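You operate a simulated robot arm through the tools that you are given. There is no shell and no other tool.

You run a simulated robot arm. Do the job below in one go: nothing can be reset, and whatever is moved stays where it is left.

TASK
Load rod two as the switch test card says and run five strokes.
Fine: one weight; the old one goes on the weight plate; set the card's speed and reset the counts before the run.

Only the result counts: the job must be done as asked and must still hold three seconds after the hand-in. Knocking over, shifting, dropping, spilling or breaking anything else fails it.

THE ROBOT
A 7-joint arm with a four-finger gripper, fixed in place. Base frame: the origin is at the foot of the arm, x ahead of it, y to its left, z up. Lengths are in cm, angles in rad, forces in N, time in s.
Its first joint turns from -1.204 to 3.002 rad. Payload 3.67 kg.
Tool frame: the origin (TCP) lies between the finger pads and is the grasp point; the fingertips stand 2.8 cm ahead of it; z points along the fingers, y is the line along which they close. The gripper opens to 11.2 cm. The gripper's body begins 7.3 cm behind the TCP.
Orientation is that of the tool frame in the base frame, as [roll, pitch, yaw] about the fixed x, y, z axes, in that order (R = Rz(yaw) Ry(pitch) Rx(roll)). With the fingers straight down and closing along the base's y, the tool's x points along the base's -x, its y along +y and its z along -z.

THE INTERFACE
- The arm moves only by the tool step_arm. Its argument "steps" is a list of rows, each an object of numbers (a shift or turn left out is 0, a gripper value left out holds the last): "x", "y", "z": the shift along the tool's x, y, z in cm; "ax", "ay", "az": the turn, a rotation vector about the tool's x, y, z in rad; "grip": the finger opening in cm, from 0 to 11.2. In form: [{"x": .., "y": .., "z": .., "ax": .., "ay": .., "az": .., "grip": ..}, ...]. A call has 1 to 20 rows; each row is the pose to reach, as a shift and turn from the pose commanded when the call began, along the tool's axes at that moment. Each row takes 0.2 s and may step no farther than 5 cm and 0.15 rad from the row before; otherwise, or with a gripper value out of range, the whole call is refused. Where a pose cannot be reached the arm comes as near as it can. A force on the tool above 40 N (or 10 N above the force at the start of the call, whichever is more), or a blocked arm, ends the call early, and 0.2 s more pass. The fingers move at their own pace and stop on an object; they squeeze with about 39 N. The grip force told is the motor's: it shows also when the fingers shut on nothing. Time passes only in rows, and 0.2 s behind the last, so rows that repeat a pose let the fingers close. It gives the time, the measured TCP pose, the force on the tool (base axes), the opening and the grip force at its end, in the units of the frame above (readings bear some noise), with the torque about the TCP (base axes, N m) and any sound that the robot's microphone picked up.
- Cameras (640 x 400 px; columns grow to the right, rows downward): "scene" is fixed at [4.89, -50.05, 170.41]; the picture's right is [-0.03, -1.00, 0.00], its down [-0.54, 0.02, -0.84] and it looks along [0.84, -0.03, -0.54] (base axes); focal length 214 px, centre (320, 200). "wrist" rides on the gripper at [6, -1.8, -10.4] in the tool frame; the picture's right is [0.29, 0.96, 0.00], its down [-0.80, 0.24, -0.55] and it looks along [-0.53, 0.16, 0.83] (tool axes); focal length 234 px, centre (320, 200).
- get_image(camera): a new picture of that camera. It takes no simulated time.
- move_column(by): slides the trunk up (or, below 0, down) by that many cm; the arm rides with it, the base frame stays. It gives what a move gives, with no picture.
- measure_at(camera, pixels): for up to 12 pixels [column, row] of the newest picture of that camera ("zoom" is the newest enlarged one), the place [x, y, z] in the base frame of the surface seen there, good to about 0.2 cm. It takes no simulated time.
- zoom(camera, box): a new picture of the part [left, top, right, bottom] of that camera's present view, enlarged. It takes no simulated time.
- close_job(): hands the job in; it is judged then, once.

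Open the gripper and draw the arm clear of the work before you hand the job in, unless the task says otherwise.

The tools are called as a command line: name --argument value ..., lists and objects as JSON in quotes. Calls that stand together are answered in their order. step_arm: Moves the arm, as the interface text tells. Its arguments: {"type":"object","properties":{"steps":{"type":"array","items":{"type":"object","properties":{"x":{"type":"number"},"y":{"type":"number"},"z":{"type":"number"},"ax":{"type":"number"},"ay":{"type":"number"},"az":{"type":"number"},"grip":{"type":"number"}}}}},"required":["steps"]} The other tools are called the same way: move_column (by) slides the trunk up or down; get_image (camera) takes a picture; measure_at (camera, pixels) gives the place of the surface under pixels of a picture; zoom (camera, box) takes an enlarged picture of a part of a camera's view; close_job () hands the job in.

At the start:

```text
time_s: 0.0
tcp_pos: [71.27, -51.74, 162.22]
orientation: [3.141, -0.001, -3.142]
ft_force: [-0.4, -0.4, 0.2]
moment: [-0.02, 0.01, 0.03]
width: 11.19
finger_force: 0.1
trunk travel left (down, up): [-62.2, 21.7]
```

scene: 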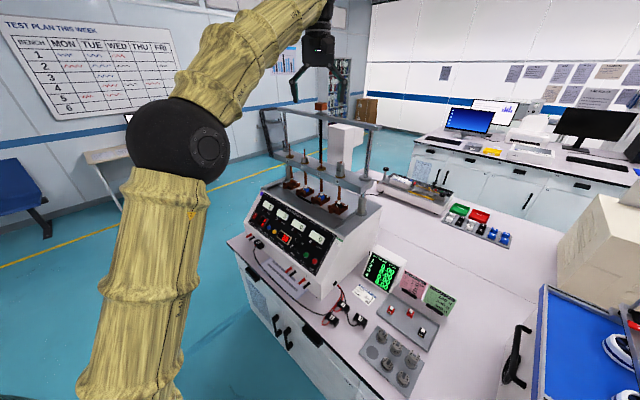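
wrist: 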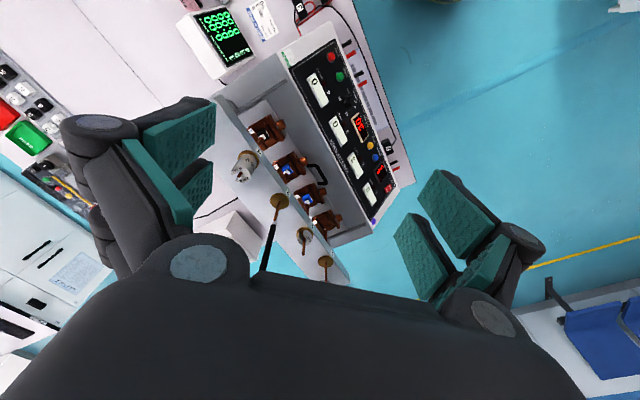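

I start by looking closely at the scene: the test machine around (310,210), the cards around (400,285), and the weights plate around (395,355).

zoom --camera "scene" --box '[340, 230, 480, 318]'

zoom --camera "scene" --box '[230, 180, 390, 280]'

zoom --camera "scene" --box '[340, 300, 480, 400]'

zoom --camera "scene" --box '[250, 80, 410, 180]'

```text
4.55 times, centred on (410, 274) of scene
```

zoom: 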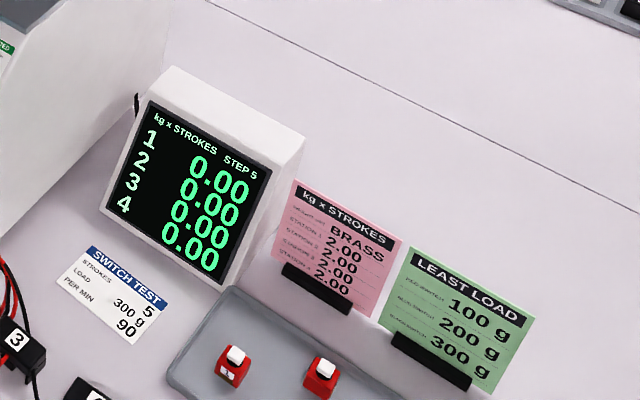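

```text
4.00 times, centred on (310, 230) of scene
```

zoom: 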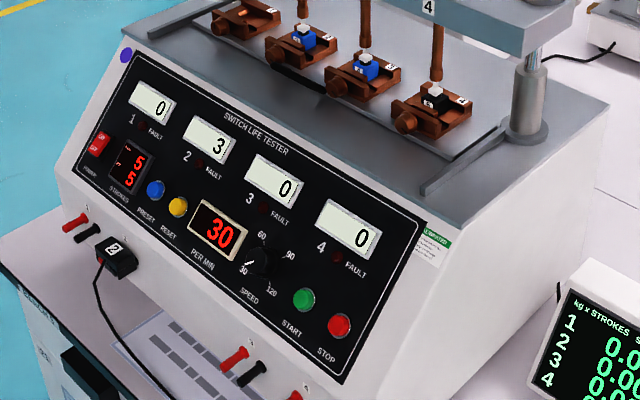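

```text
4.00 times, centred on (410, 350) of scene
```

zoom: 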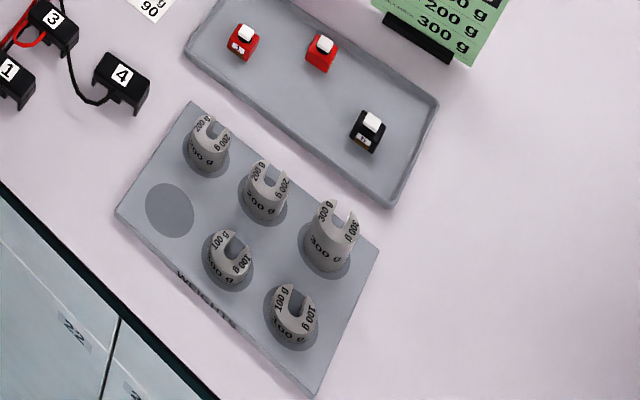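

```text
4.00 times, centred on (330, 130) of scene
```

zoom: 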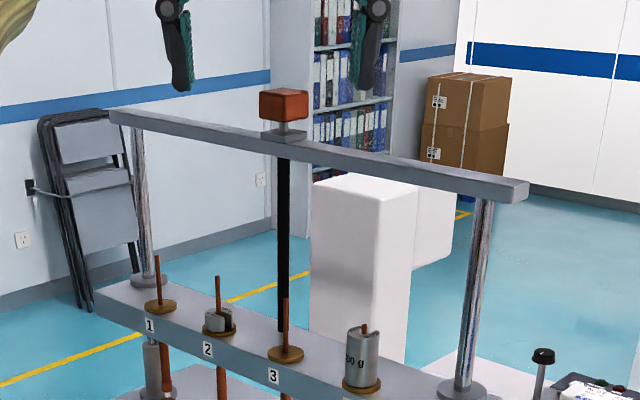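

The card (zoom) reads strokes 5, load 300 g, per min 90. I look closer at the panel, the rods and the weight plate to get details.

zoom --camera "scene" --box '[245, 195, 309, 235]'

zoom --camera "scene" --box '[280, 225, 344, 265]'

zoom --camera "scene" --box '[280, 140, 344, 180]'

zoom --camera "scene" --box '[275, 165, 375, 227]'

zoom --camera "scene" --box '[350, 275, 380, 315]'

zoom --camera "scene" --box '[230, 225, 390, 345]'

```text
10.00 times, centred on (277, 215) of scene
```

zoom: 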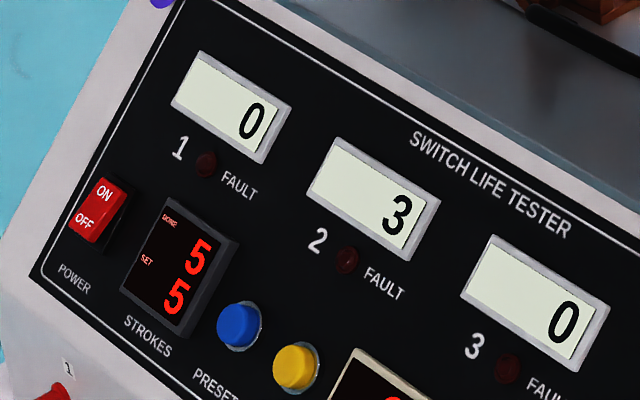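

```text
10.00 times, centred on (312, 245) of scene
```

zoom: 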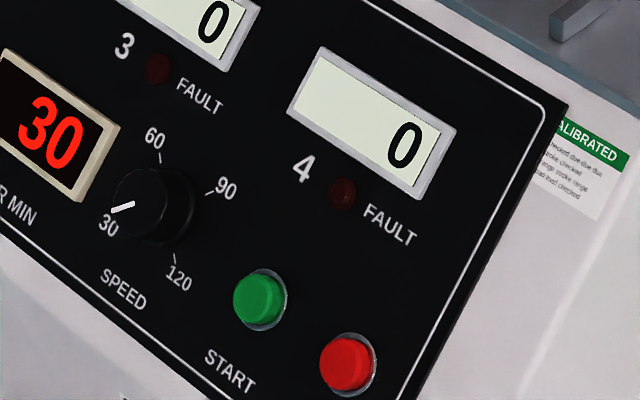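

```text
10.00 times, centred on (312, 160) of scene
```

zoom: 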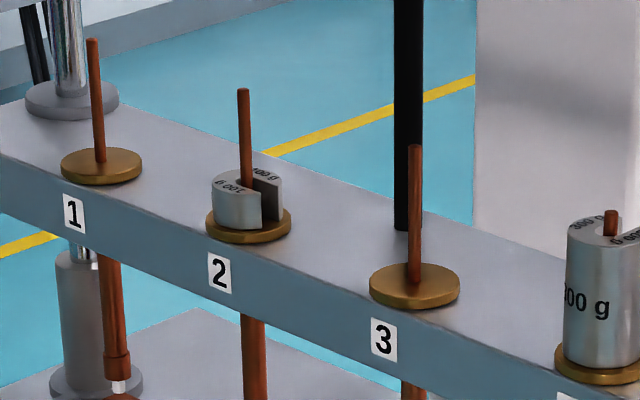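

```text
6.40 times, centred on (325, 196) of scene
```

zoom: 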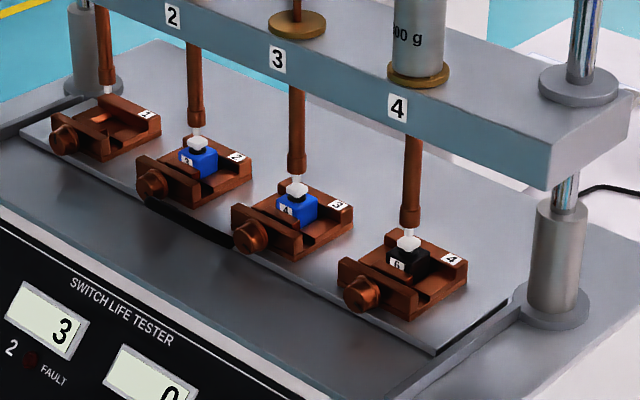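

```text
10.00 times, centred on (365, 295) of scene
```

zoom: 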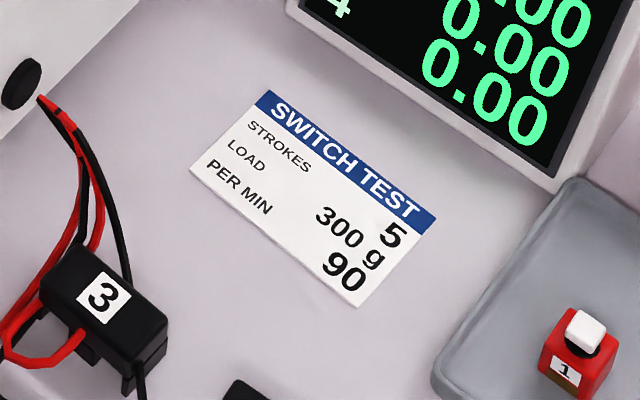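

```text
3.33 times, centred on (310, 285) of scene
```

zoom: 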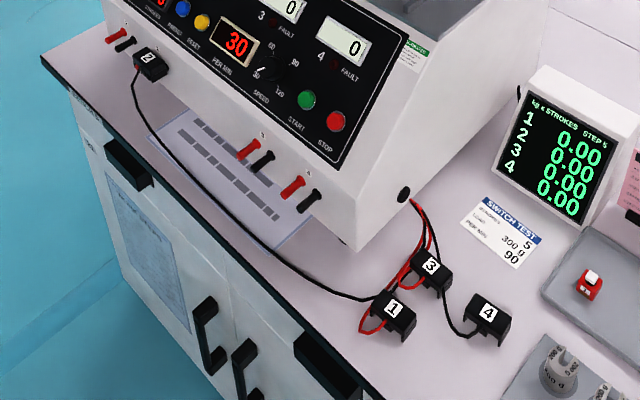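

The strokes display shows done 5 / set 5, counter 2 shows 3, speed 30. Now I measure positions of the machine's key parts.

get_image --camera "scene"

zoom --camera "scene" --box '[250, 80, 410, 180]'

measure_at --camera "zoom" --pixels '[[160, 257], [218, 278], [220, 322], [208, 316], [286, 300], [365, 327], [350, 330], [285, 92], [290, 138], [130, 115], [510, 190], [285, 320]]'

zoom --camera "scene" --box '[280, 140, 344, 180]'

measure_at --camera "zoom" --pixels '[[243, 90], [246, 180], [220, 187], [270, 175], [240, 205], [215, 215], [275, 185], [245, 240], [280, 222], [93, 42], [415, 148], [215, 270]]'

```text
taken
```

scene: 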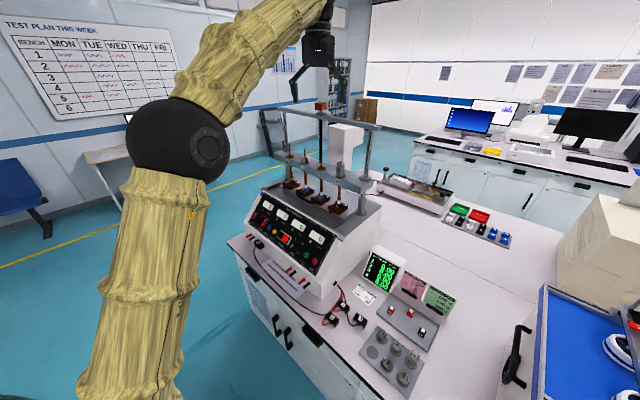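

```text
4.00 times, centred on (330, 130) of scene
```

zoom: 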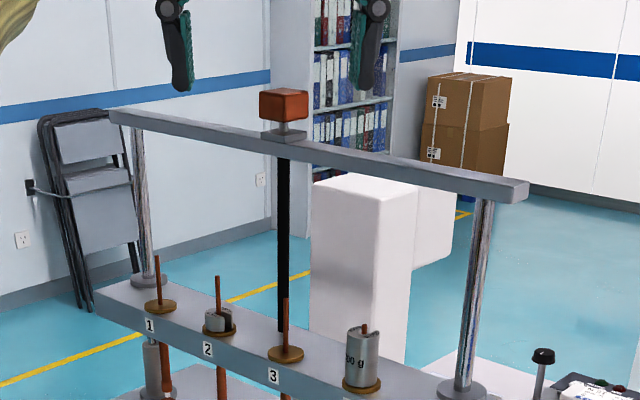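

```text
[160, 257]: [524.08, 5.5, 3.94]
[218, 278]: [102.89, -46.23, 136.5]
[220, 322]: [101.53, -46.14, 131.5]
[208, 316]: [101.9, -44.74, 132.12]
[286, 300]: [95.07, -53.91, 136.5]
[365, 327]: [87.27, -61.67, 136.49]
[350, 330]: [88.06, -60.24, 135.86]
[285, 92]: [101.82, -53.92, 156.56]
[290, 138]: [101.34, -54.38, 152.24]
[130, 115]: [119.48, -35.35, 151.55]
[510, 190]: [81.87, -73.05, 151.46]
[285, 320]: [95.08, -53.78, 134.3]
```

```text
10.00 times, centred on (312, 160) of scene
```

zoom: 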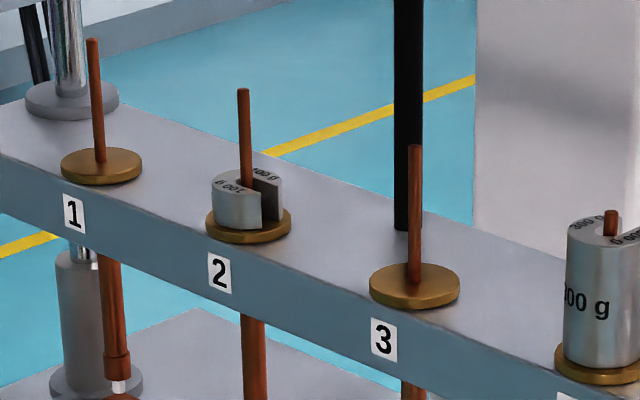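

```text
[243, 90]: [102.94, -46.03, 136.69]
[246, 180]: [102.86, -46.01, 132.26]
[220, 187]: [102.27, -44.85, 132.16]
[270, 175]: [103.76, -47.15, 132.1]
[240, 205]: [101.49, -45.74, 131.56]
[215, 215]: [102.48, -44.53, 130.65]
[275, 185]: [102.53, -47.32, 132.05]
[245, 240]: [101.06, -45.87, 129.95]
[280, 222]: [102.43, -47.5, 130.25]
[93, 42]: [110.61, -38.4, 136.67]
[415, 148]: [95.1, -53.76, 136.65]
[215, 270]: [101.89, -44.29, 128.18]
```

Rods stand on a 45° line; rod 2 at about (102.9, −46.1). Now I measure the weight plate, weights, table, and panel buttons/knob.

zoom --camera "scene" --box '[355, 320, 451, 380]'

measure_at --camera "zoom" --pixels '[[180, 210], [480, 225], [520, 225], [470, 265], [545, 270], [415, 190], [240, 95], [325, 265], [430, 370], [540, 400], [40, 240], [500, 275]]'

zoom --camera "scene" --box '[280, 225, 344, 265]'

measure_at --camera "zoom" --pixels '[[260, 298], [345, 362], [160, 200], [128, 208], [185, 190], [155, 140], [212, 195], [175, 258], [118, 215], [300, 350], [400, 370], [200, 320]]'

zoom --camera "scene" --box '[245, 195, 309, 235]'

measure_at --camera "zoom" --pixels '[[296, 368], [238, 326], [276, 335], [330, 340], [200, 130], [450, 270], [100, 270], [70, 385], [263, 375], [325, 390]]'

```text
6.67 times, centred on (403, 350) of scene
```

zoom: 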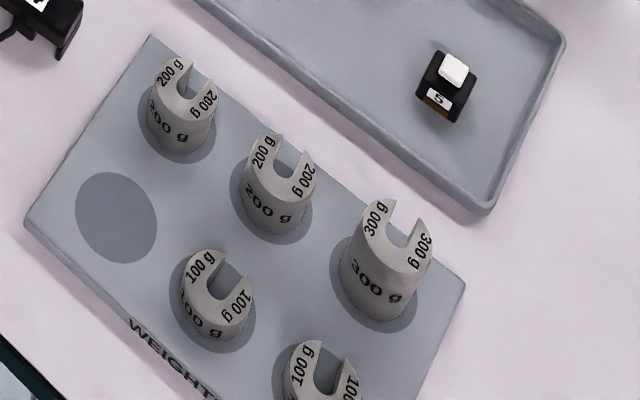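

```text
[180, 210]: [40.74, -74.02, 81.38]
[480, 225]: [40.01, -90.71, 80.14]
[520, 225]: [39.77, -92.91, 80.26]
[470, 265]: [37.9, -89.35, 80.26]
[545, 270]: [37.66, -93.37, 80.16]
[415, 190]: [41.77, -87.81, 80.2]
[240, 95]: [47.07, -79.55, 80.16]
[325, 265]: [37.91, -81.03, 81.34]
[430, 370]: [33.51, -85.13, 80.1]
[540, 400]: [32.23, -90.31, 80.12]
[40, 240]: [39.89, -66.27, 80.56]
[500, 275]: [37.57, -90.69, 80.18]
```

```text
10.00 times, centred on (312, 245) of scene
```

zoom: 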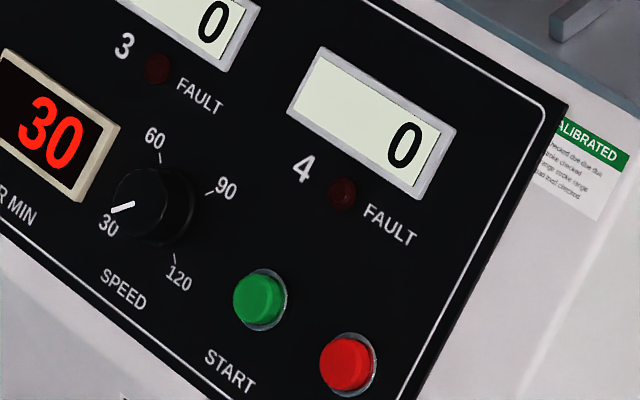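

```text
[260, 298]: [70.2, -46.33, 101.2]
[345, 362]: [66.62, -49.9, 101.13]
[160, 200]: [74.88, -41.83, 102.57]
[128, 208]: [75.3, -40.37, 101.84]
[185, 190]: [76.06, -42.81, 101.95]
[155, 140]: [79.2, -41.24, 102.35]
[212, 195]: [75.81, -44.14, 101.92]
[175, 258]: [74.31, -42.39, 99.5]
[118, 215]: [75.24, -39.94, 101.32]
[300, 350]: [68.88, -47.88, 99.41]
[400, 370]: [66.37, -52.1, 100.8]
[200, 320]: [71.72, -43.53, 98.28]
```

```text
10.00 times, centred on (277, 215) of scene
```

zoom: 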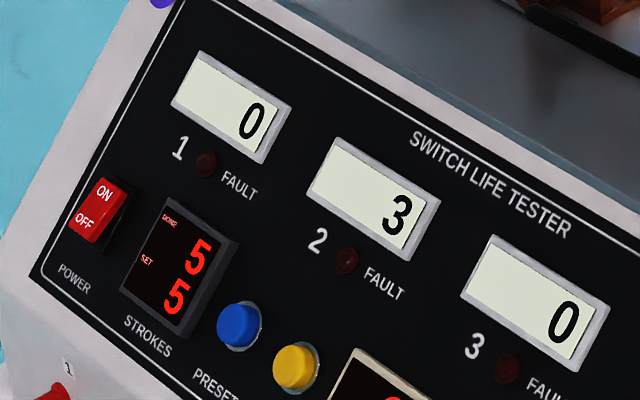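

```text
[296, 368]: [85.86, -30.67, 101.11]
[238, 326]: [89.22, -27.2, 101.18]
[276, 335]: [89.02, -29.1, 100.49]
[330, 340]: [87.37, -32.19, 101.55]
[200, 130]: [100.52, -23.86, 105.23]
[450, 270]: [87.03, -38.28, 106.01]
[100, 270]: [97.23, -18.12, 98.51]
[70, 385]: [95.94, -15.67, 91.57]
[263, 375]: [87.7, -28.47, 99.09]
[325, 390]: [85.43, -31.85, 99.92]
```

Next I look at the 300 g weight and the empty spot in more detail, and the weight on rod 2.

zoom --camera "scene" --box '[395, 340, 427, 380]'

zoom --camera "scene" --box '[360, 335, 400, 375]'

zoom --camera "scene" --box '[296, 146, 316, 168]'

```text
10.00 times, centred on (411, 360) of scene
```

zoom: 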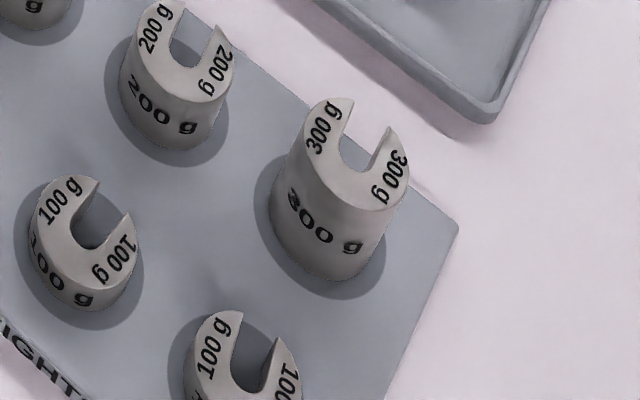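

```text
10.00 times, centred on (380, 355) of scene
```

zoom: 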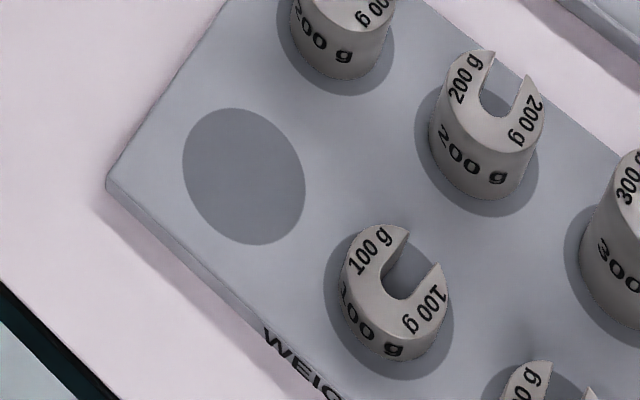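

```text
16.00 times, centred on (306, 157) of scene
```

zoom: 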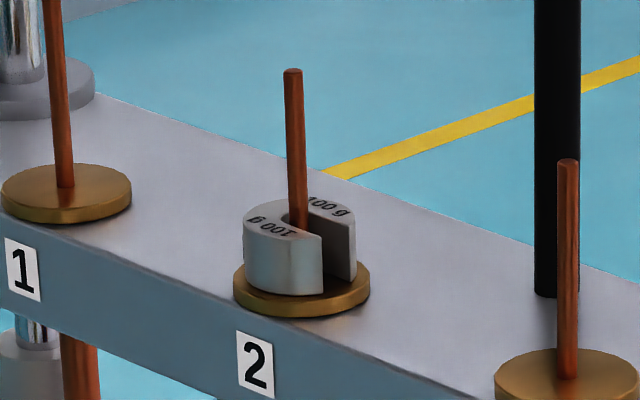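

The 300 g weight stands at the back-row right end (zoom (340,200)), its slot facing the image's upper right; the rod 2 weight's slot faces lower right. I measure outlines.

measure_at --camera "zoom" --pixels '[[236, 272], [368, 278], [302, 315], [245, 225], [355, 240], [285, 235], [338, 205], [300, 205], [322, 290], [293, 72], [200, 150], [250, 365]]'

zoom --camera "scene" --box '[379, 340, 443, 380]'

measure_at --camera "zoom" --pixels '[[310, 140], [350, 190], [395, 185], [340, 105], [392, 135], [300, 175], [360, 205], [275, 225], [330, 278], [385, 235], [330, 230], [320, 295]]'

zoom --camera "scene" --box '[348, 335, 412, 375]'

measure_at --camera "zoom" --pixels '[[184, 165], [304, 190], [232, 110], [250, 244], [243, 178], [110, 185], [220, 10], [60, 250], [370, 270], [425, 310], [400, 230], [350, 290]]'

```text
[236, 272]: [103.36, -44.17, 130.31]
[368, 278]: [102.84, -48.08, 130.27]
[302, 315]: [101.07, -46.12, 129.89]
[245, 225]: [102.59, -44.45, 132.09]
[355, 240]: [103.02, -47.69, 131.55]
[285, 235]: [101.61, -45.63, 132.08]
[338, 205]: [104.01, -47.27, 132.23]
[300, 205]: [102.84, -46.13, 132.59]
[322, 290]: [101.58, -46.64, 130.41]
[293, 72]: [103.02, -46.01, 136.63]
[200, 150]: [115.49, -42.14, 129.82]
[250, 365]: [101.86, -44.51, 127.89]
```

```text
10.00 times, centred on (411, 360) of scene
```

zoom: 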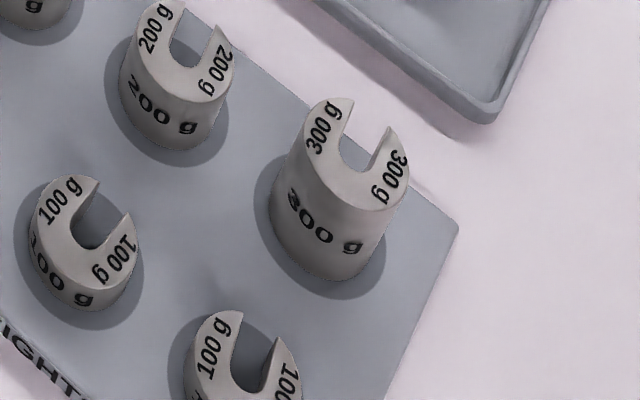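

```text
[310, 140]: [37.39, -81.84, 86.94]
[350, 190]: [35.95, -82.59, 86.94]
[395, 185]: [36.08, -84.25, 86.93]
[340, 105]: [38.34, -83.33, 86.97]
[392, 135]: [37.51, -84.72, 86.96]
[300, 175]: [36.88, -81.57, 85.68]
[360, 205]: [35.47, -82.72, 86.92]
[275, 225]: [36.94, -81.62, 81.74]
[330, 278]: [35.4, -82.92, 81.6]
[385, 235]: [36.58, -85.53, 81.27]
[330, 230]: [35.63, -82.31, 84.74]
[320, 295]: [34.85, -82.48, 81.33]
```

```text
10.00 times, centred on (380, 355) of scene
```

zoom: 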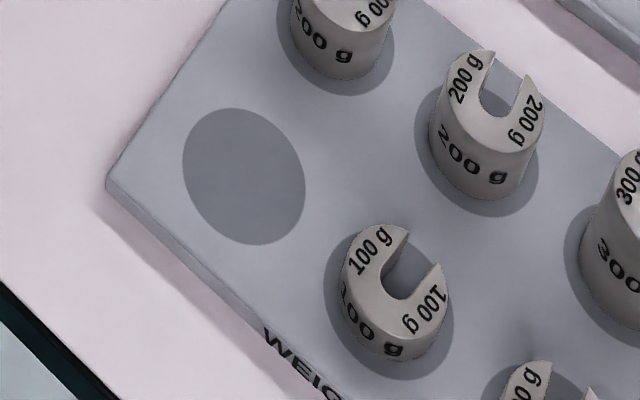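

```text
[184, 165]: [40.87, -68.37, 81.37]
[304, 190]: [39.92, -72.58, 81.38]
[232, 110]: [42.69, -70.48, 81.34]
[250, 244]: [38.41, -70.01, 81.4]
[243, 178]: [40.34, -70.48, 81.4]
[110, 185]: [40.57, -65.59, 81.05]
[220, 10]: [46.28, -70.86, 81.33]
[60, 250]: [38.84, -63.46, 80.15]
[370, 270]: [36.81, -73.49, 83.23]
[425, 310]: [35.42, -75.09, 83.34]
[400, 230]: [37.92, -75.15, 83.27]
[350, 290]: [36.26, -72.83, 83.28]
```

Measurements: rod 2 axis ≈ (103.1, −46.1), disc top z≈130.3, rod top 136.65; plate top z≈81.37, free spot (40.5, −70.5), 300 g centre ≈ (37.0, −83.0), top 86.95. I turn the tool to the machine's 45° heading while moving clear in front of it.

step_arm --steps '[{"x": -1.7, "y": 2.3, "az": 0.131, "grip": 8}, {"x": -3.4, "y": 4.6, "az": 0.262}, {"x": -5, "y": 7, "az": 0.393}, {"x": -6.7, "y": 9.3, "az": 0.524}, {"x": -8.4, "y": 11.6, "az": 0.654}, {"x": -10, "y": 14, "az": 0.7854}]'

get_image --camera "wrist"

get_image --camera "scene"

```text
time_s: 1.4
tcp_pos: [74.93, -44.39, 162.18]
orientation: [-3.14, -0.003, 2.531]
ft_force: [0.8, 0.6, 0.0]
moment: [-0.01, 0.1, 0.0]
width: 7.97
finger_force: 0.1
out of reach, approached as far as the arm can: row 1, 2, 3, 4, 5, 6
trunk travel left (down, up): [-62.2, 21.7]
```

```text
taken
```

wrist: 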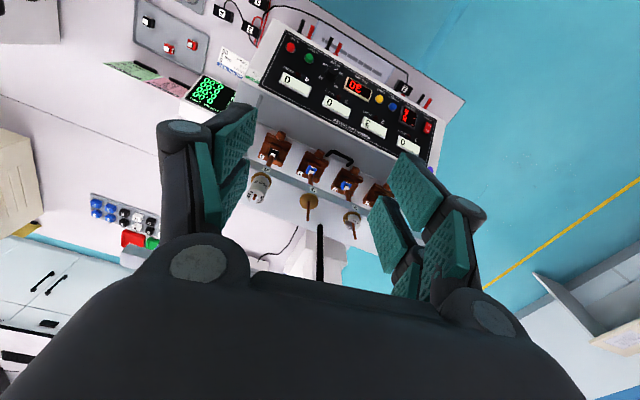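

```text
taken
```

scene: 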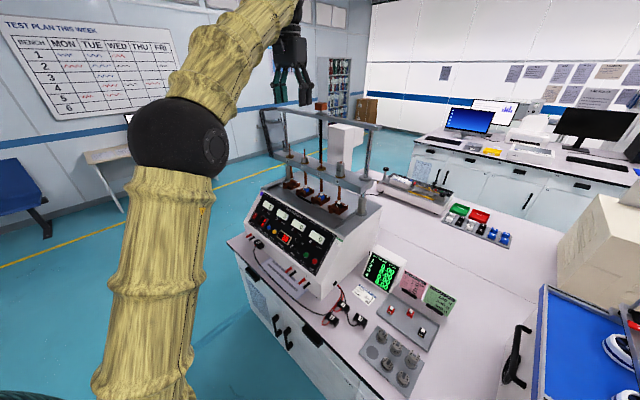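

The arm is at its reach limit at this height (TCP stopped at (74.9, −44.4), yaw 2.53). The shoulder sits lower, so I go straight down in front of the machine to gain reach.

step_arm --steps '[{"z": 3}, {"z": 6}, {"z": 9}, {"z": 12}, {"z": 15}]'

```text
time_s: 2.6
tcp_pos: [74.29, -45.33, 146.85]
orientation: [3.138, -0.002, 2.526]
ft_force: [-0.5, -2.4, -0.9]
moment: [0.21, 0.0, -0.01]
width: 7.99
finger_force: 0.0
trunk travel left (down, up): [-62.2, 21.7]
```

It reached 146.85 without trouble. Now I finish the yaw and start tilting the tool 45° forward.

step_arm --steps '[{"az": 0.085}, {"az": 0.17}]'

step_arm --steps '[{"ay": -0.131}, {"ay": -0.262}, {"ay": -0.393}, {"ay": -0.524}, {"ay": -0.654}, {"ay": -0.7854}]'

```text
time_s: 3.2
tcp_pos: [74.06, -44.67, 147.23]
orientation: [3.14, 0.002, 2.36]
ft_force: [-0.4, -2.1, -0.3]
moment: [0.06, 0.01, -0.01]
width: 8.04
finger_force: 0.1
trunk travel left (down, up): [-62.2, 21.7]
```

```text
time_s: 4.6
tcp_pos: [73.93, -44.14, 147.39]
orientation: [3.14, 0.791, 2.36]
ft_force: [-0.8, -0.2, 0.3]
moment: [-0.04, 0.03, 0.0]
width: 8.01
finger_force: 0.1
trunk travel left (down, up): [-62.2, 21.7]
```

Tilt is now 45° with heading −45°. I move toward a standoff in front of rod 2 at about (92, −35, 140).

step_arm --steps '[{"x": 0.14, "y": 3.8, "z": 1.94}, {"x": 0.28, "y": 7.6, "z": 3.88}, {"x": 0.42, "y": 11.4, "z": 5.82}, {"x": 0.56, "y": 15.3, "z": 7.76}, {"x": 0.7, "y": 19.1, "z": 9.7}]'

get_image --camera "wrist"

get_image --camera "scene"

```text
time_s: 5.8
tcp_pos: [91.71, -36.35, 140.28]
orientation: [3.113, 0.778, 2.333]
ft_force: [0.3, 0.3, 0.0]
moment: [-0.03, 0.06, -0.04]
width: 7.99
finger_force: 0.0
trunk travel left (down, up): [-62.2, 21.7]
```

```text
taken
```

wrist: 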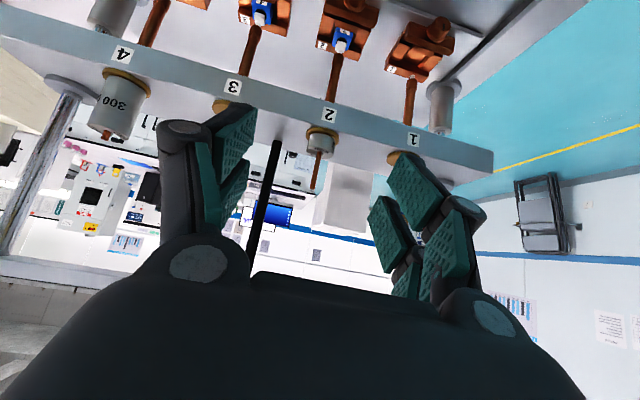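

```text
taken
```

scene: 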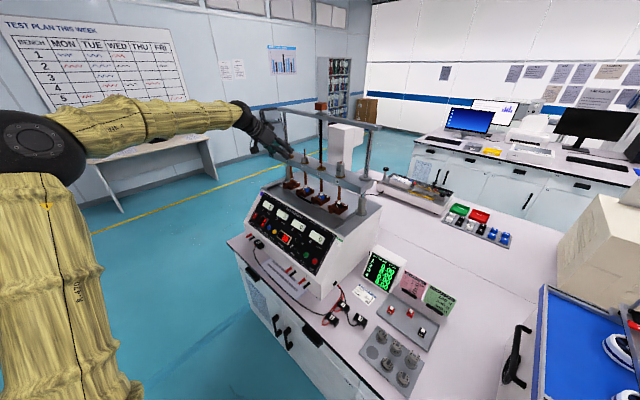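

The wrist view (upside down) shows rod 2's weight at (322,143) between the fingers. I let the arm settle and read the true pose.

step_arm --steps '[{"x": 0}, {"x": 0}]'

zoom --camera "wrist" --box '[270, 100, 370, 200]'

```text
time_s: 6.4
tcp_pos: [91.48, -36.61, 140.28]
orientation: [3.119, 0.781, 2.335]
ft_force: [-0.4, -0.7, -0.9]
moment: [0.01, -0.02, -0.01]
width: 7.99
finger_force: 0.1
trunk travel left (down, up): [-62.2, 21.7]
```

```text
4.00 times, centred on (320, 150) of wrist
```

zoom: 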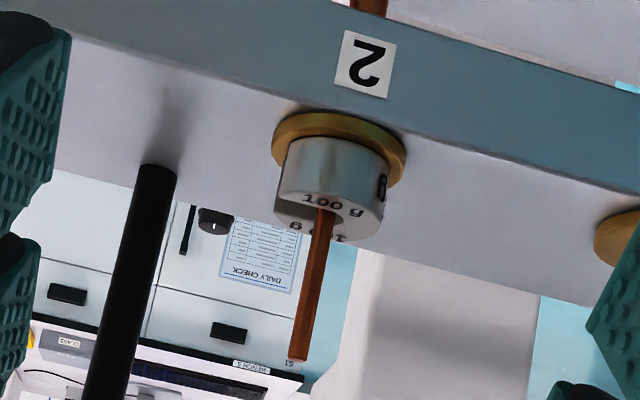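

I measure the weight and rod through this closer wrist view: slot opens toward the image's left (toward rod 3).

measure_at --camera "zoom" --pixels '[[298, 355], [318, 225], [282, 180], [385, 190], [335, 185], [330, 160], [275, 150], [404, 165], [340, 205], [335, 230], [380, 215], [310, 290]]'

measure_at --camera "wrist" --pixels '[[240, 120], [206, 125], [425, 165], [385, 215], [232, 190], [395, 265]]'

```text
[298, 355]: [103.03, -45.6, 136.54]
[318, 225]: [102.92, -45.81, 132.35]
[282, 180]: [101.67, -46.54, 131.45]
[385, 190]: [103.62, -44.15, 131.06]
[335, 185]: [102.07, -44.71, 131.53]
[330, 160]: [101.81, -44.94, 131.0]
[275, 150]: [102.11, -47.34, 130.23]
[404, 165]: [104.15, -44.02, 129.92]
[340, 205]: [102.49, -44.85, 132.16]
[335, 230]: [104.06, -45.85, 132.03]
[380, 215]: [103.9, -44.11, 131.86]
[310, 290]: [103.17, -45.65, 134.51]
```

```text
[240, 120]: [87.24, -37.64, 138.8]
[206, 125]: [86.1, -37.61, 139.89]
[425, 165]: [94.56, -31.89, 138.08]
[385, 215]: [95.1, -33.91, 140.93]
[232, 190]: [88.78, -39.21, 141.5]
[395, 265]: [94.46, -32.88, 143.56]
```

Rod 2 axis fits about (103.2, −45.9), weight radius ≈1.7. I check whether the pose settles with another short wait before moving in.

step_arm --steps '[{"x": 0}, {"x": 0}, {"x": 0}, {"x": 0}]'

```text
time_s: 7.4
tcp_pos: [91.7, -36.65, 139.9]
orientation: [3.122, 0.776, 2.336]
ft_force: [-0.9, 0.5, 0.6]
moment: [0.02, -0.01, -0.02]
width: 8.01
finger_force: 0.1
trunk travel left (down, up): [-62.2, 21.7]
```

The pose is steady within reading noise at about (91.6, −36.6, 140.0). I advance toward rod 2 to a standoff of about 7 cm, with the lateral offset corrected.

step_arm --steps '[{"x": -0.45, "y": 0.4, "z": 2.2, "grip": 7}, {"x": -0.9, "y": 0.8, "z": 4.4}, {"x": -1.35, "y": 1.2, "z": 6.6}, {"x": -1.8, "y": 1.6, "z": 8.86}, {"x": -1.8, "y": 1.6, "z": 8.86}]'

get_image --camera "wrist"

get_image --camera "scene"

```text
time_s: 8.6
tcp_pos: [98.63, -39.52, 135.04]
orientation: [3.14, 0.787, 2.36]
ft_force: [0.0, 0.4, 0.7]
moment: [-0.01, 0.0, -0.03]
width: 7.0
finger_force: 0.0
trunk travel left (down, up): [-62.2, 21.7]
```

```text
taken
```

wrist: 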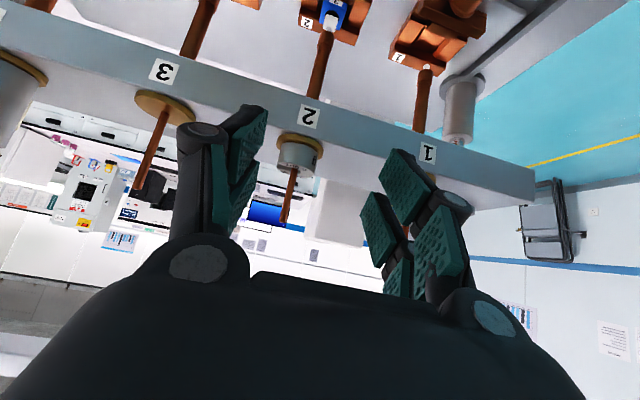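

```text
taken
```

scene: 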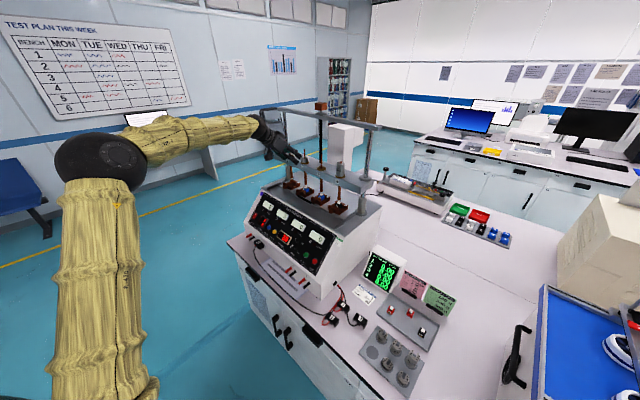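

Pose now tracks the command: (98.6, −39.5, 135.0). The weight at (297,152) is left of the fingers' centre; I measure the weight, rod and finger pads in this view.

zoom --camera "wrist" --box '[220, 90, 420, 215]'

measure_at --camera "zoom" --pixels '[[207, 420], [235, 260], [185, 190], [325, 170], [250, 170], [250, 215], [200, 215], [310, 215], [112, 90], [60, 180], [475, 340], [620, 240]]'

```text
3.20 times, centred on (320, 152) of wrist
```

zoom: 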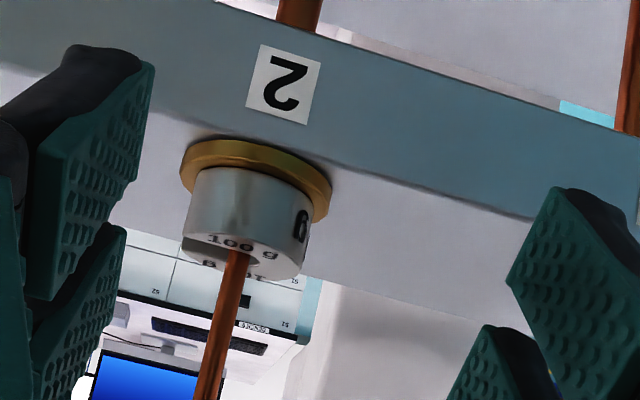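

```text
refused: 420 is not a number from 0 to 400
```

I repeat the measurement within range.

measure_at --camera "zoom" --pixels '[[207, 385], [233, 270], [190, 200], [325, 190], [250, 200], [230, 232], [190, 232], [305, 235], [145, 75], [130, 150], [515, 275], [560, 195]]'

```text
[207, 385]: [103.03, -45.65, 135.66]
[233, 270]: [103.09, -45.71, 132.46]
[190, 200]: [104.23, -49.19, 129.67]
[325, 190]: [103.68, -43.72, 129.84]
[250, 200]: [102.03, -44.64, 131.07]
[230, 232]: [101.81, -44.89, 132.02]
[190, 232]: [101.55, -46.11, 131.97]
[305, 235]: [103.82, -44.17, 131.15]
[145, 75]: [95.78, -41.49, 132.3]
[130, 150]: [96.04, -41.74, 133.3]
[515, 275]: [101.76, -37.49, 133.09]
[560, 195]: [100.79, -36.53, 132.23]
```

The pads visible seem wider than expected; I zoom in on each finger to understand their shape and measure extents.

zoom --camera "wrist" --box '[340, 130, 500, 310]'

measure_at --camera "zoom" --pixels '[[305, 50], [270, 120], [240, 60], [350, 170], [290, 190], [230, 160], [210, 230], [270, 290], [290, 330], [350, 280], [400, 200], [390, 340]]'

zoom --camera "wrist" --box '[150, 90, 310, 270]'

```text
2.22 times, centred on (420, 220) of wrist
```

zoom: 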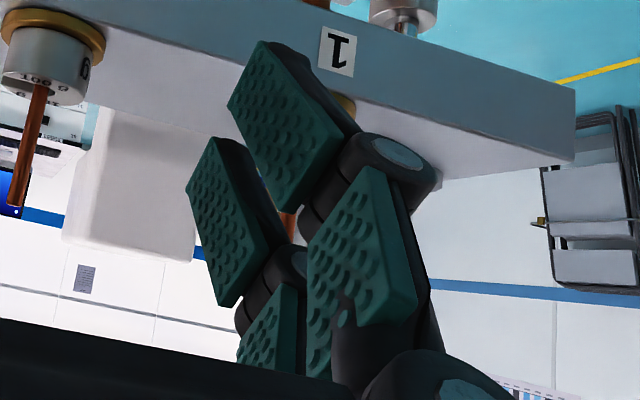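

```text
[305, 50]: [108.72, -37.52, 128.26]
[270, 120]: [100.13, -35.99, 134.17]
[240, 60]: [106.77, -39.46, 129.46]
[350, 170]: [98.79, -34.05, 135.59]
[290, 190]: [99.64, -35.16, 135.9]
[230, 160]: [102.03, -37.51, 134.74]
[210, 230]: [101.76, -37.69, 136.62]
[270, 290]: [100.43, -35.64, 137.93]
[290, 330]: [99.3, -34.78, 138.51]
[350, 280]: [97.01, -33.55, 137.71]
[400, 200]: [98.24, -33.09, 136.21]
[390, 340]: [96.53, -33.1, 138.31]
```

```text
2.22 times, centred on (230, 180) of wrist
```

zoom: 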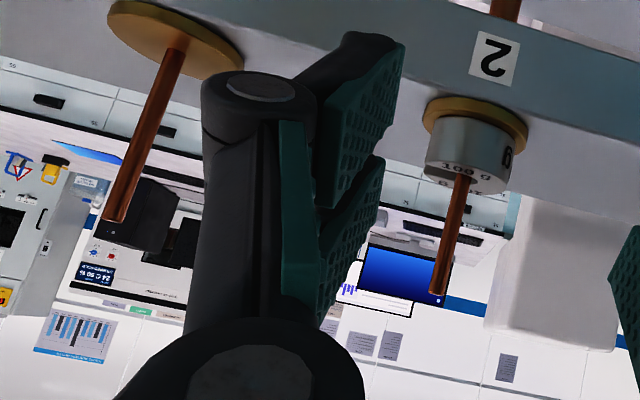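

The gripper seems to have paired pads per side. I view it from the scene camera for its outline near the rods.

zoom --camera "scene" --box '[250, 105, 330, 175]'

```text
5.71 times, centred on (290, 140) of scene
```

zoom: 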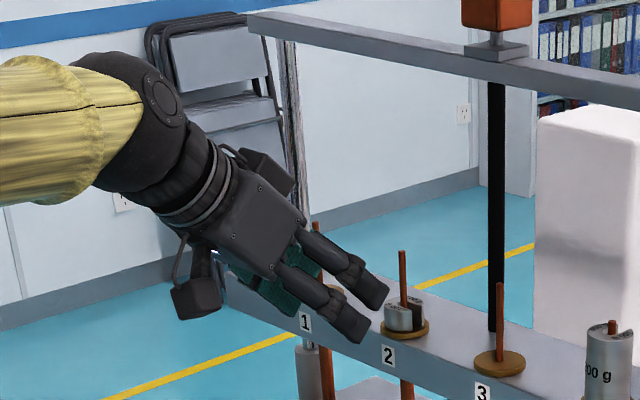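

I measure the pad outlines of both right-side tines closely in the wrist view to know the true finger envelope.

zoom --camera "wrist" --box '[356, 145, 452, 205]'

measure_at --camera "zoom" --pixels '[[275, 40], [165, 205], [470, 245], [345, 385], [300, 60], [180, 200], [450, 250], [340, 370], [70, 330], [100, 340], [60, 370], [280, 200]]'

zoom --camera "wrist" --box '[350, 180, 446, 280]'

measure_at --camera "zoom" --pixels '[[220, 55], [180, 120], [240, 260], [300, 200], [250, 120], [220, 320], [260, 350], [380, 120], [300, 280], [340, 330], [420, 280], [350, 60]]'

```text
6.67 times, centred on (404, 175) of wrist
```

zoom: 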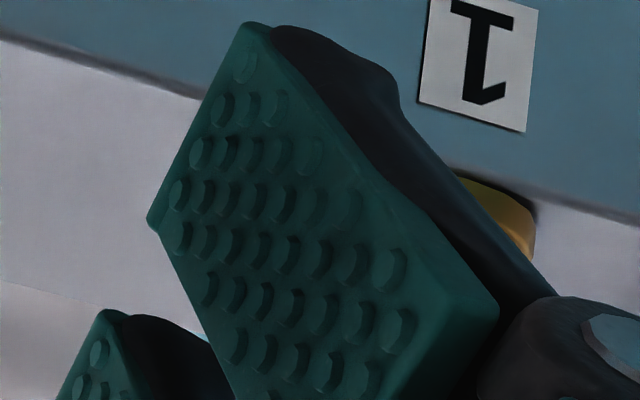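

```text
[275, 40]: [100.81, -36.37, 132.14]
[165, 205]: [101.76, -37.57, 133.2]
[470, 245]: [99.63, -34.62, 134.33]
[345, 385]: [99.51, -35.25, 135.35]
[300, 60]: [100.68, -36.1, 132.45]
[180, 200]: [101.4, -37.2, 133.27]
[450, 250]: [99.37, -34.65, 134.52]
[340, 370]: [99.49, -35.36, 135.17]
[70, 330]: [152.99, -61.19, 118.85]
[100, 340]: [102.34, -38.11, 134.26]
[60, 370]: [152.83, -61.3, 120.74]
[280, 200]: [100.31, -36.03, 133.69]
```

```text
4.00 times, centred on (398, 230) of wrist
```

zoom: 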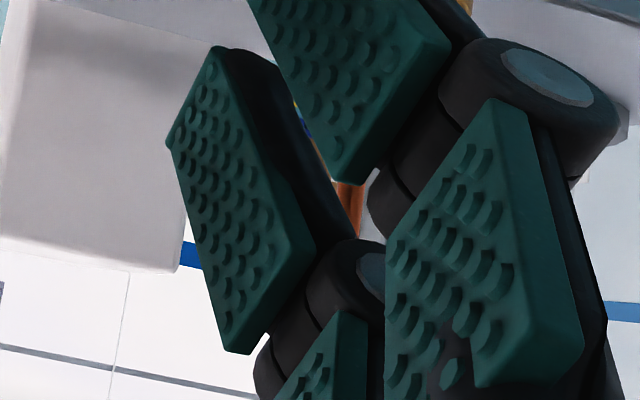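

```text
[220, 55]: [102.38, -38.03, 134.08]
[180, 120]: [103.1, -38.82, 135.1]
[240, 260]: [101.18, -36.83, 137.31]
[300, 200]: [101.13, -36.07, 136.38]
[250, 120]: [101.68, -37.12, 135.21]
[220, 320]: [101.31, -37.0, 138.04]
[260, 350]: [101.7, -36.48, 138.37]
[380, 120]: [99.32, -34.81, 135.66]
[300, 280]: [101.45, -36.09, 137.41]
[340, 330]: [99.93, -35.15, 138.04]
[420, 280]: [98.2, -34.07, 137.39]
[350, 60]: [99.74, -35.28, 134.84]
```

Each side has two tines (x ≈ ±0.5…±2.5). I narrow the gripper to about 4 cm here, clear of everything, to see how the tip geometry looks near grasp width.

step_arm --steps '[{"grip": 4}, {"grip": 4}]'

get_image --camera "wrist"

zoom --camera "wrist" --box '[220, 100, 420, 225]'

zoom --camera "scene" --box '[270, 125, 318, 165]'

```text
time_s: 9.2
tcp_pos: [98.71, -39.58, 134.93]
orientation: [3.14, 0.786, 2.36]
ft_force: [-0.6, -0.3, 0.3]
moment: [-0.01, -0.01, 0.02]
width: 4.0
finger_force: 0.1
trunk travel left (down, up): [-62.2, 21.7]
```

```text
taken
```

wrist: 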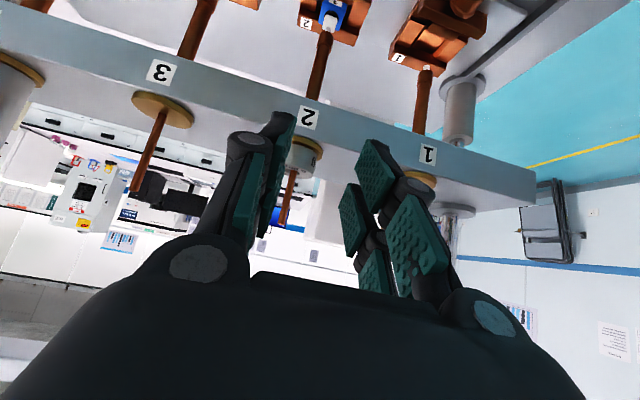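

```text
3.20 times, centred on (320, 162) of wrist
```

zoom: 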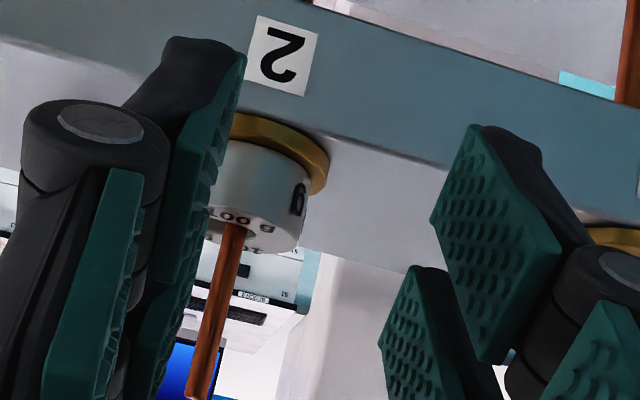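

```text
10.00 times, centred on (294, 145) of scene
```

zoom: 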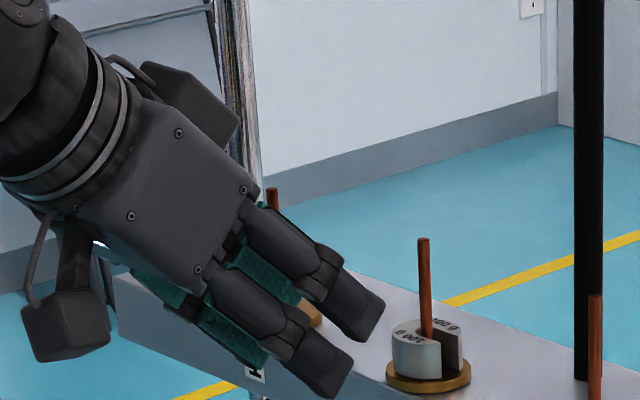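

I measure the tip corners at this opening.

measure_at --camera "zoom" --pixels '[[472, 135], [437, 220], [557, 250], [485, 355], [410, 275], [382, 340], [238, 62], [222, 70], [200, 50], [505, 140], [162, 280], [450, 200]]'

zoom --camera "scene" --box '[285, 140, 317, 165]'

measure_at --camera "zoom" --pixels '[[190, 240], [130, 260], [250, 360], [130, 390], [210, 370], [180, 150], [230, 240], [60, 100], [10, 170], [190, 300], [300, 240], [350, 220]]'

```text
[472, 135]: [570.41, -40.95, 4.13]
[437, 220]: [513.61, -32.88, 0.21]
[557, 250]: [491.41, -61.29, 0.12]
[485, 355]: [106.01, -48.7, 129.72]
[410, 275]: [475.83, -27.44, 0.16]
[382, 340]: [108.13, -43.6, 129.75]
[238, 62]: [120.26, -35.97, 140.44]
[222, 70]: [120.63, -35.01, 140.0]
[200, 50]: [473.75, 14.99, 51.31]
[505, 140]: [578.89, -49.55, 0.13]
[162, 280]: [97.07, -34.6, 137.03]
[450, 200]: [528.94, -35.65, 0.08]
```

```text
16.00 times, centred on (301, 152) of scene
```

zoom: 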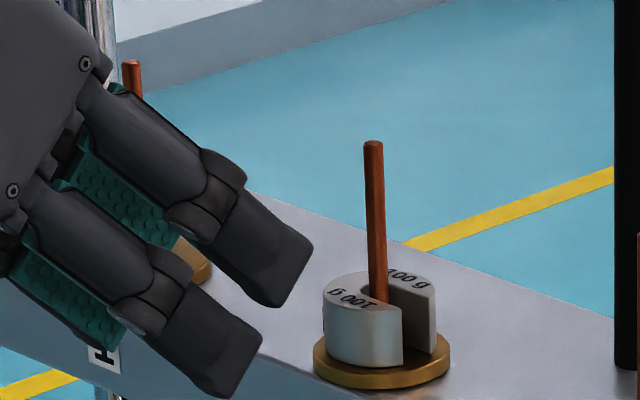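

```text
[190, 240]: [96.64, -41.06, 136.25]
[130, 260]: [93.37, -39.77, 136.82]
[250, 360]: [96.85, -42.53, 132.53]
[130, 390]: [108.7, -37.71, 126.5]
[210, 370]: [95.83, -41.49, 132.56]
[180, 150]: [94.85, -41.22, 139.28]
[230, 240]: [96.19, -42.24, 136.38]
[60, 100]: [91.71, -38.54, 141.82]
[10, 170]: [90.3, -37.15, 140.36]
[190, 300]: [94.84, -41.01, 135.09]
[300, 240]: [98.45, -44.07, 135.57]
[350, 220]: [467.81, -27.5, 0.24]
```

The scene zoom shows tines reaching z_tool≈2.3–2.5 at the tips. I compare the visible palm and tine sizes with the given dimensions to know which envelope to trust.

zoom --camera "scene" --box '[262, 122, 310, 167]'

measure_at --camera "zoom" --pixels '[[255, 115], [330, 190], [255, 270], [150, 205], [240, 180], [325, 285], [395, 240], [440, 345], [400, 350], [350, 380], [445, 300], [475, 285]]'

```text
8.89 times, centred on (286, 144) of scene
```

zoom: 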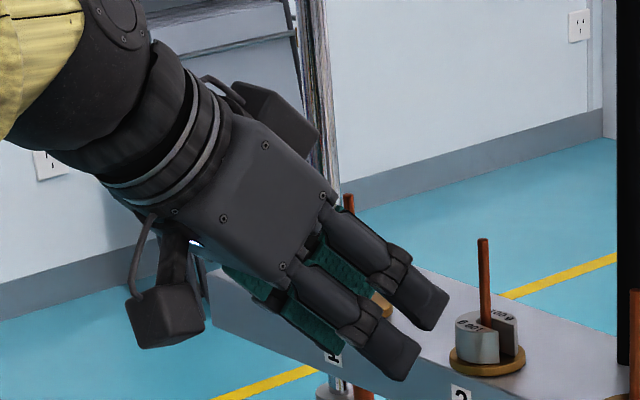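

```text
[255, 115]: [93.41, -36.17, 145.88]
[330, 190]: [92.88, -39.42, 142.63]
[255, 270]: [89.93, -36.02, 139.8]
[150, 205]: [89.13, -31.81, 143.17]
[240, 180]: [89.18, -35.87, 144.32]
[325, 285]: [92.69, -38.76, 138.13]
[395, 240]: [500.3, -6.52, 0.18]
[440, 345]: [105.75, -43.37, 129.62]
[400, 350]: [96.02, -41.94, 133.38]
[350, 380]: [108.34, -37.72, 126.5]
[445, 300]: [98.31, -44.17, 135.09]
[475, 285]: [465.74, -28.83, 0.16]
```

Envelope judged: tines reach x±2.5, tip ≈2.4–2.8. I shift 1.3 cm toward rod 3 to centre on rod 2 and go 3 cm forward with 6 cm opening, staying above the weight's level.

step_arm --steps '[{"grip": 6.2}, {"x": -0.7, "y": -0.65, "z": 0.7}, {"x": -1.4, "y": -1.3, "z": 1.4}, {"x": -2.12, "y": -1.3, "z": 2.12}, {"x": -2.12, "y": -1.3, "z": 2.12}]'

get_image --camera "wrist"

zoom --camera "wrist" --box '[220, 100, 420, 225]'

```text
time_s: 10.4
tcp_pos: [99.81, -42.74, 135.01]
orientation: [3.139, 0.787, 2.361]
ft_force: [0.5, 0.2, -0.3]
moment: [-0.01, 0.01, 0.02]
width: 6.18
finger_force: 0.0
trunk travel left (down, up): [-62.2, 21.7]
```

```text
taken
```

wrist: 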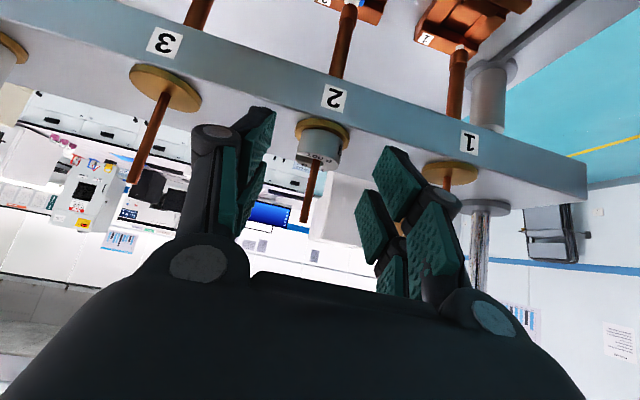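

```text
3.20 times, centred on (320, 162) of wrist
```

zoom: 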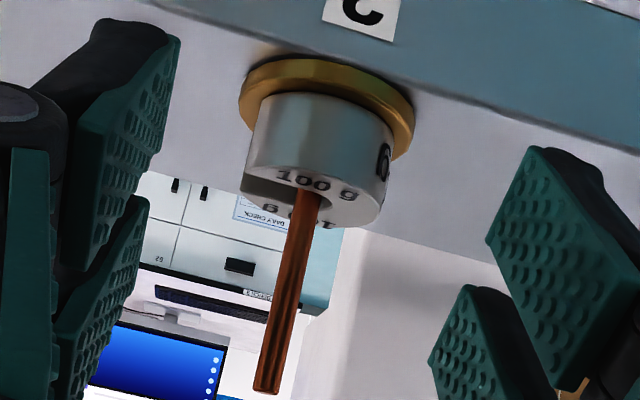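

Centering looks right (weight between pads). I measure pads, rod and weight laterally in this view.

measure_at --camera "zoom" --pixels '[[170, 60], [150, 150], [500, 235], [540, 165], [270, 375], [302, 215], [252, 150], [385, 165], [318, 150], [435, 350], [70, 330], [320, 95]]'

```text
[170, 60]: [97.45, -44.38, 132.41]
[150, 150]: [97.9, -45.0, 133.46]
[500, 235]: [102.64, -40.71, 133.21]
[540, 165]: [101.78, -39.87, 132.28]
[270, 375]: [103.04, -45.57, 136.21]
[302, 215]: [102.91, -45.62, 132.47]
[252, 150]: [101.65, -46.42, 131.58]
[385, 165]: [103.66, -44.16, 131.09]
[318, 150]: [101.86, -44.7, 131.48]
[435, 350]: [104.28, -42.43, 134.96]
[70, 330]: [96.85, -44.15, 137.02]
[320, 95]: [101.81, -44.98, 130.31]
```

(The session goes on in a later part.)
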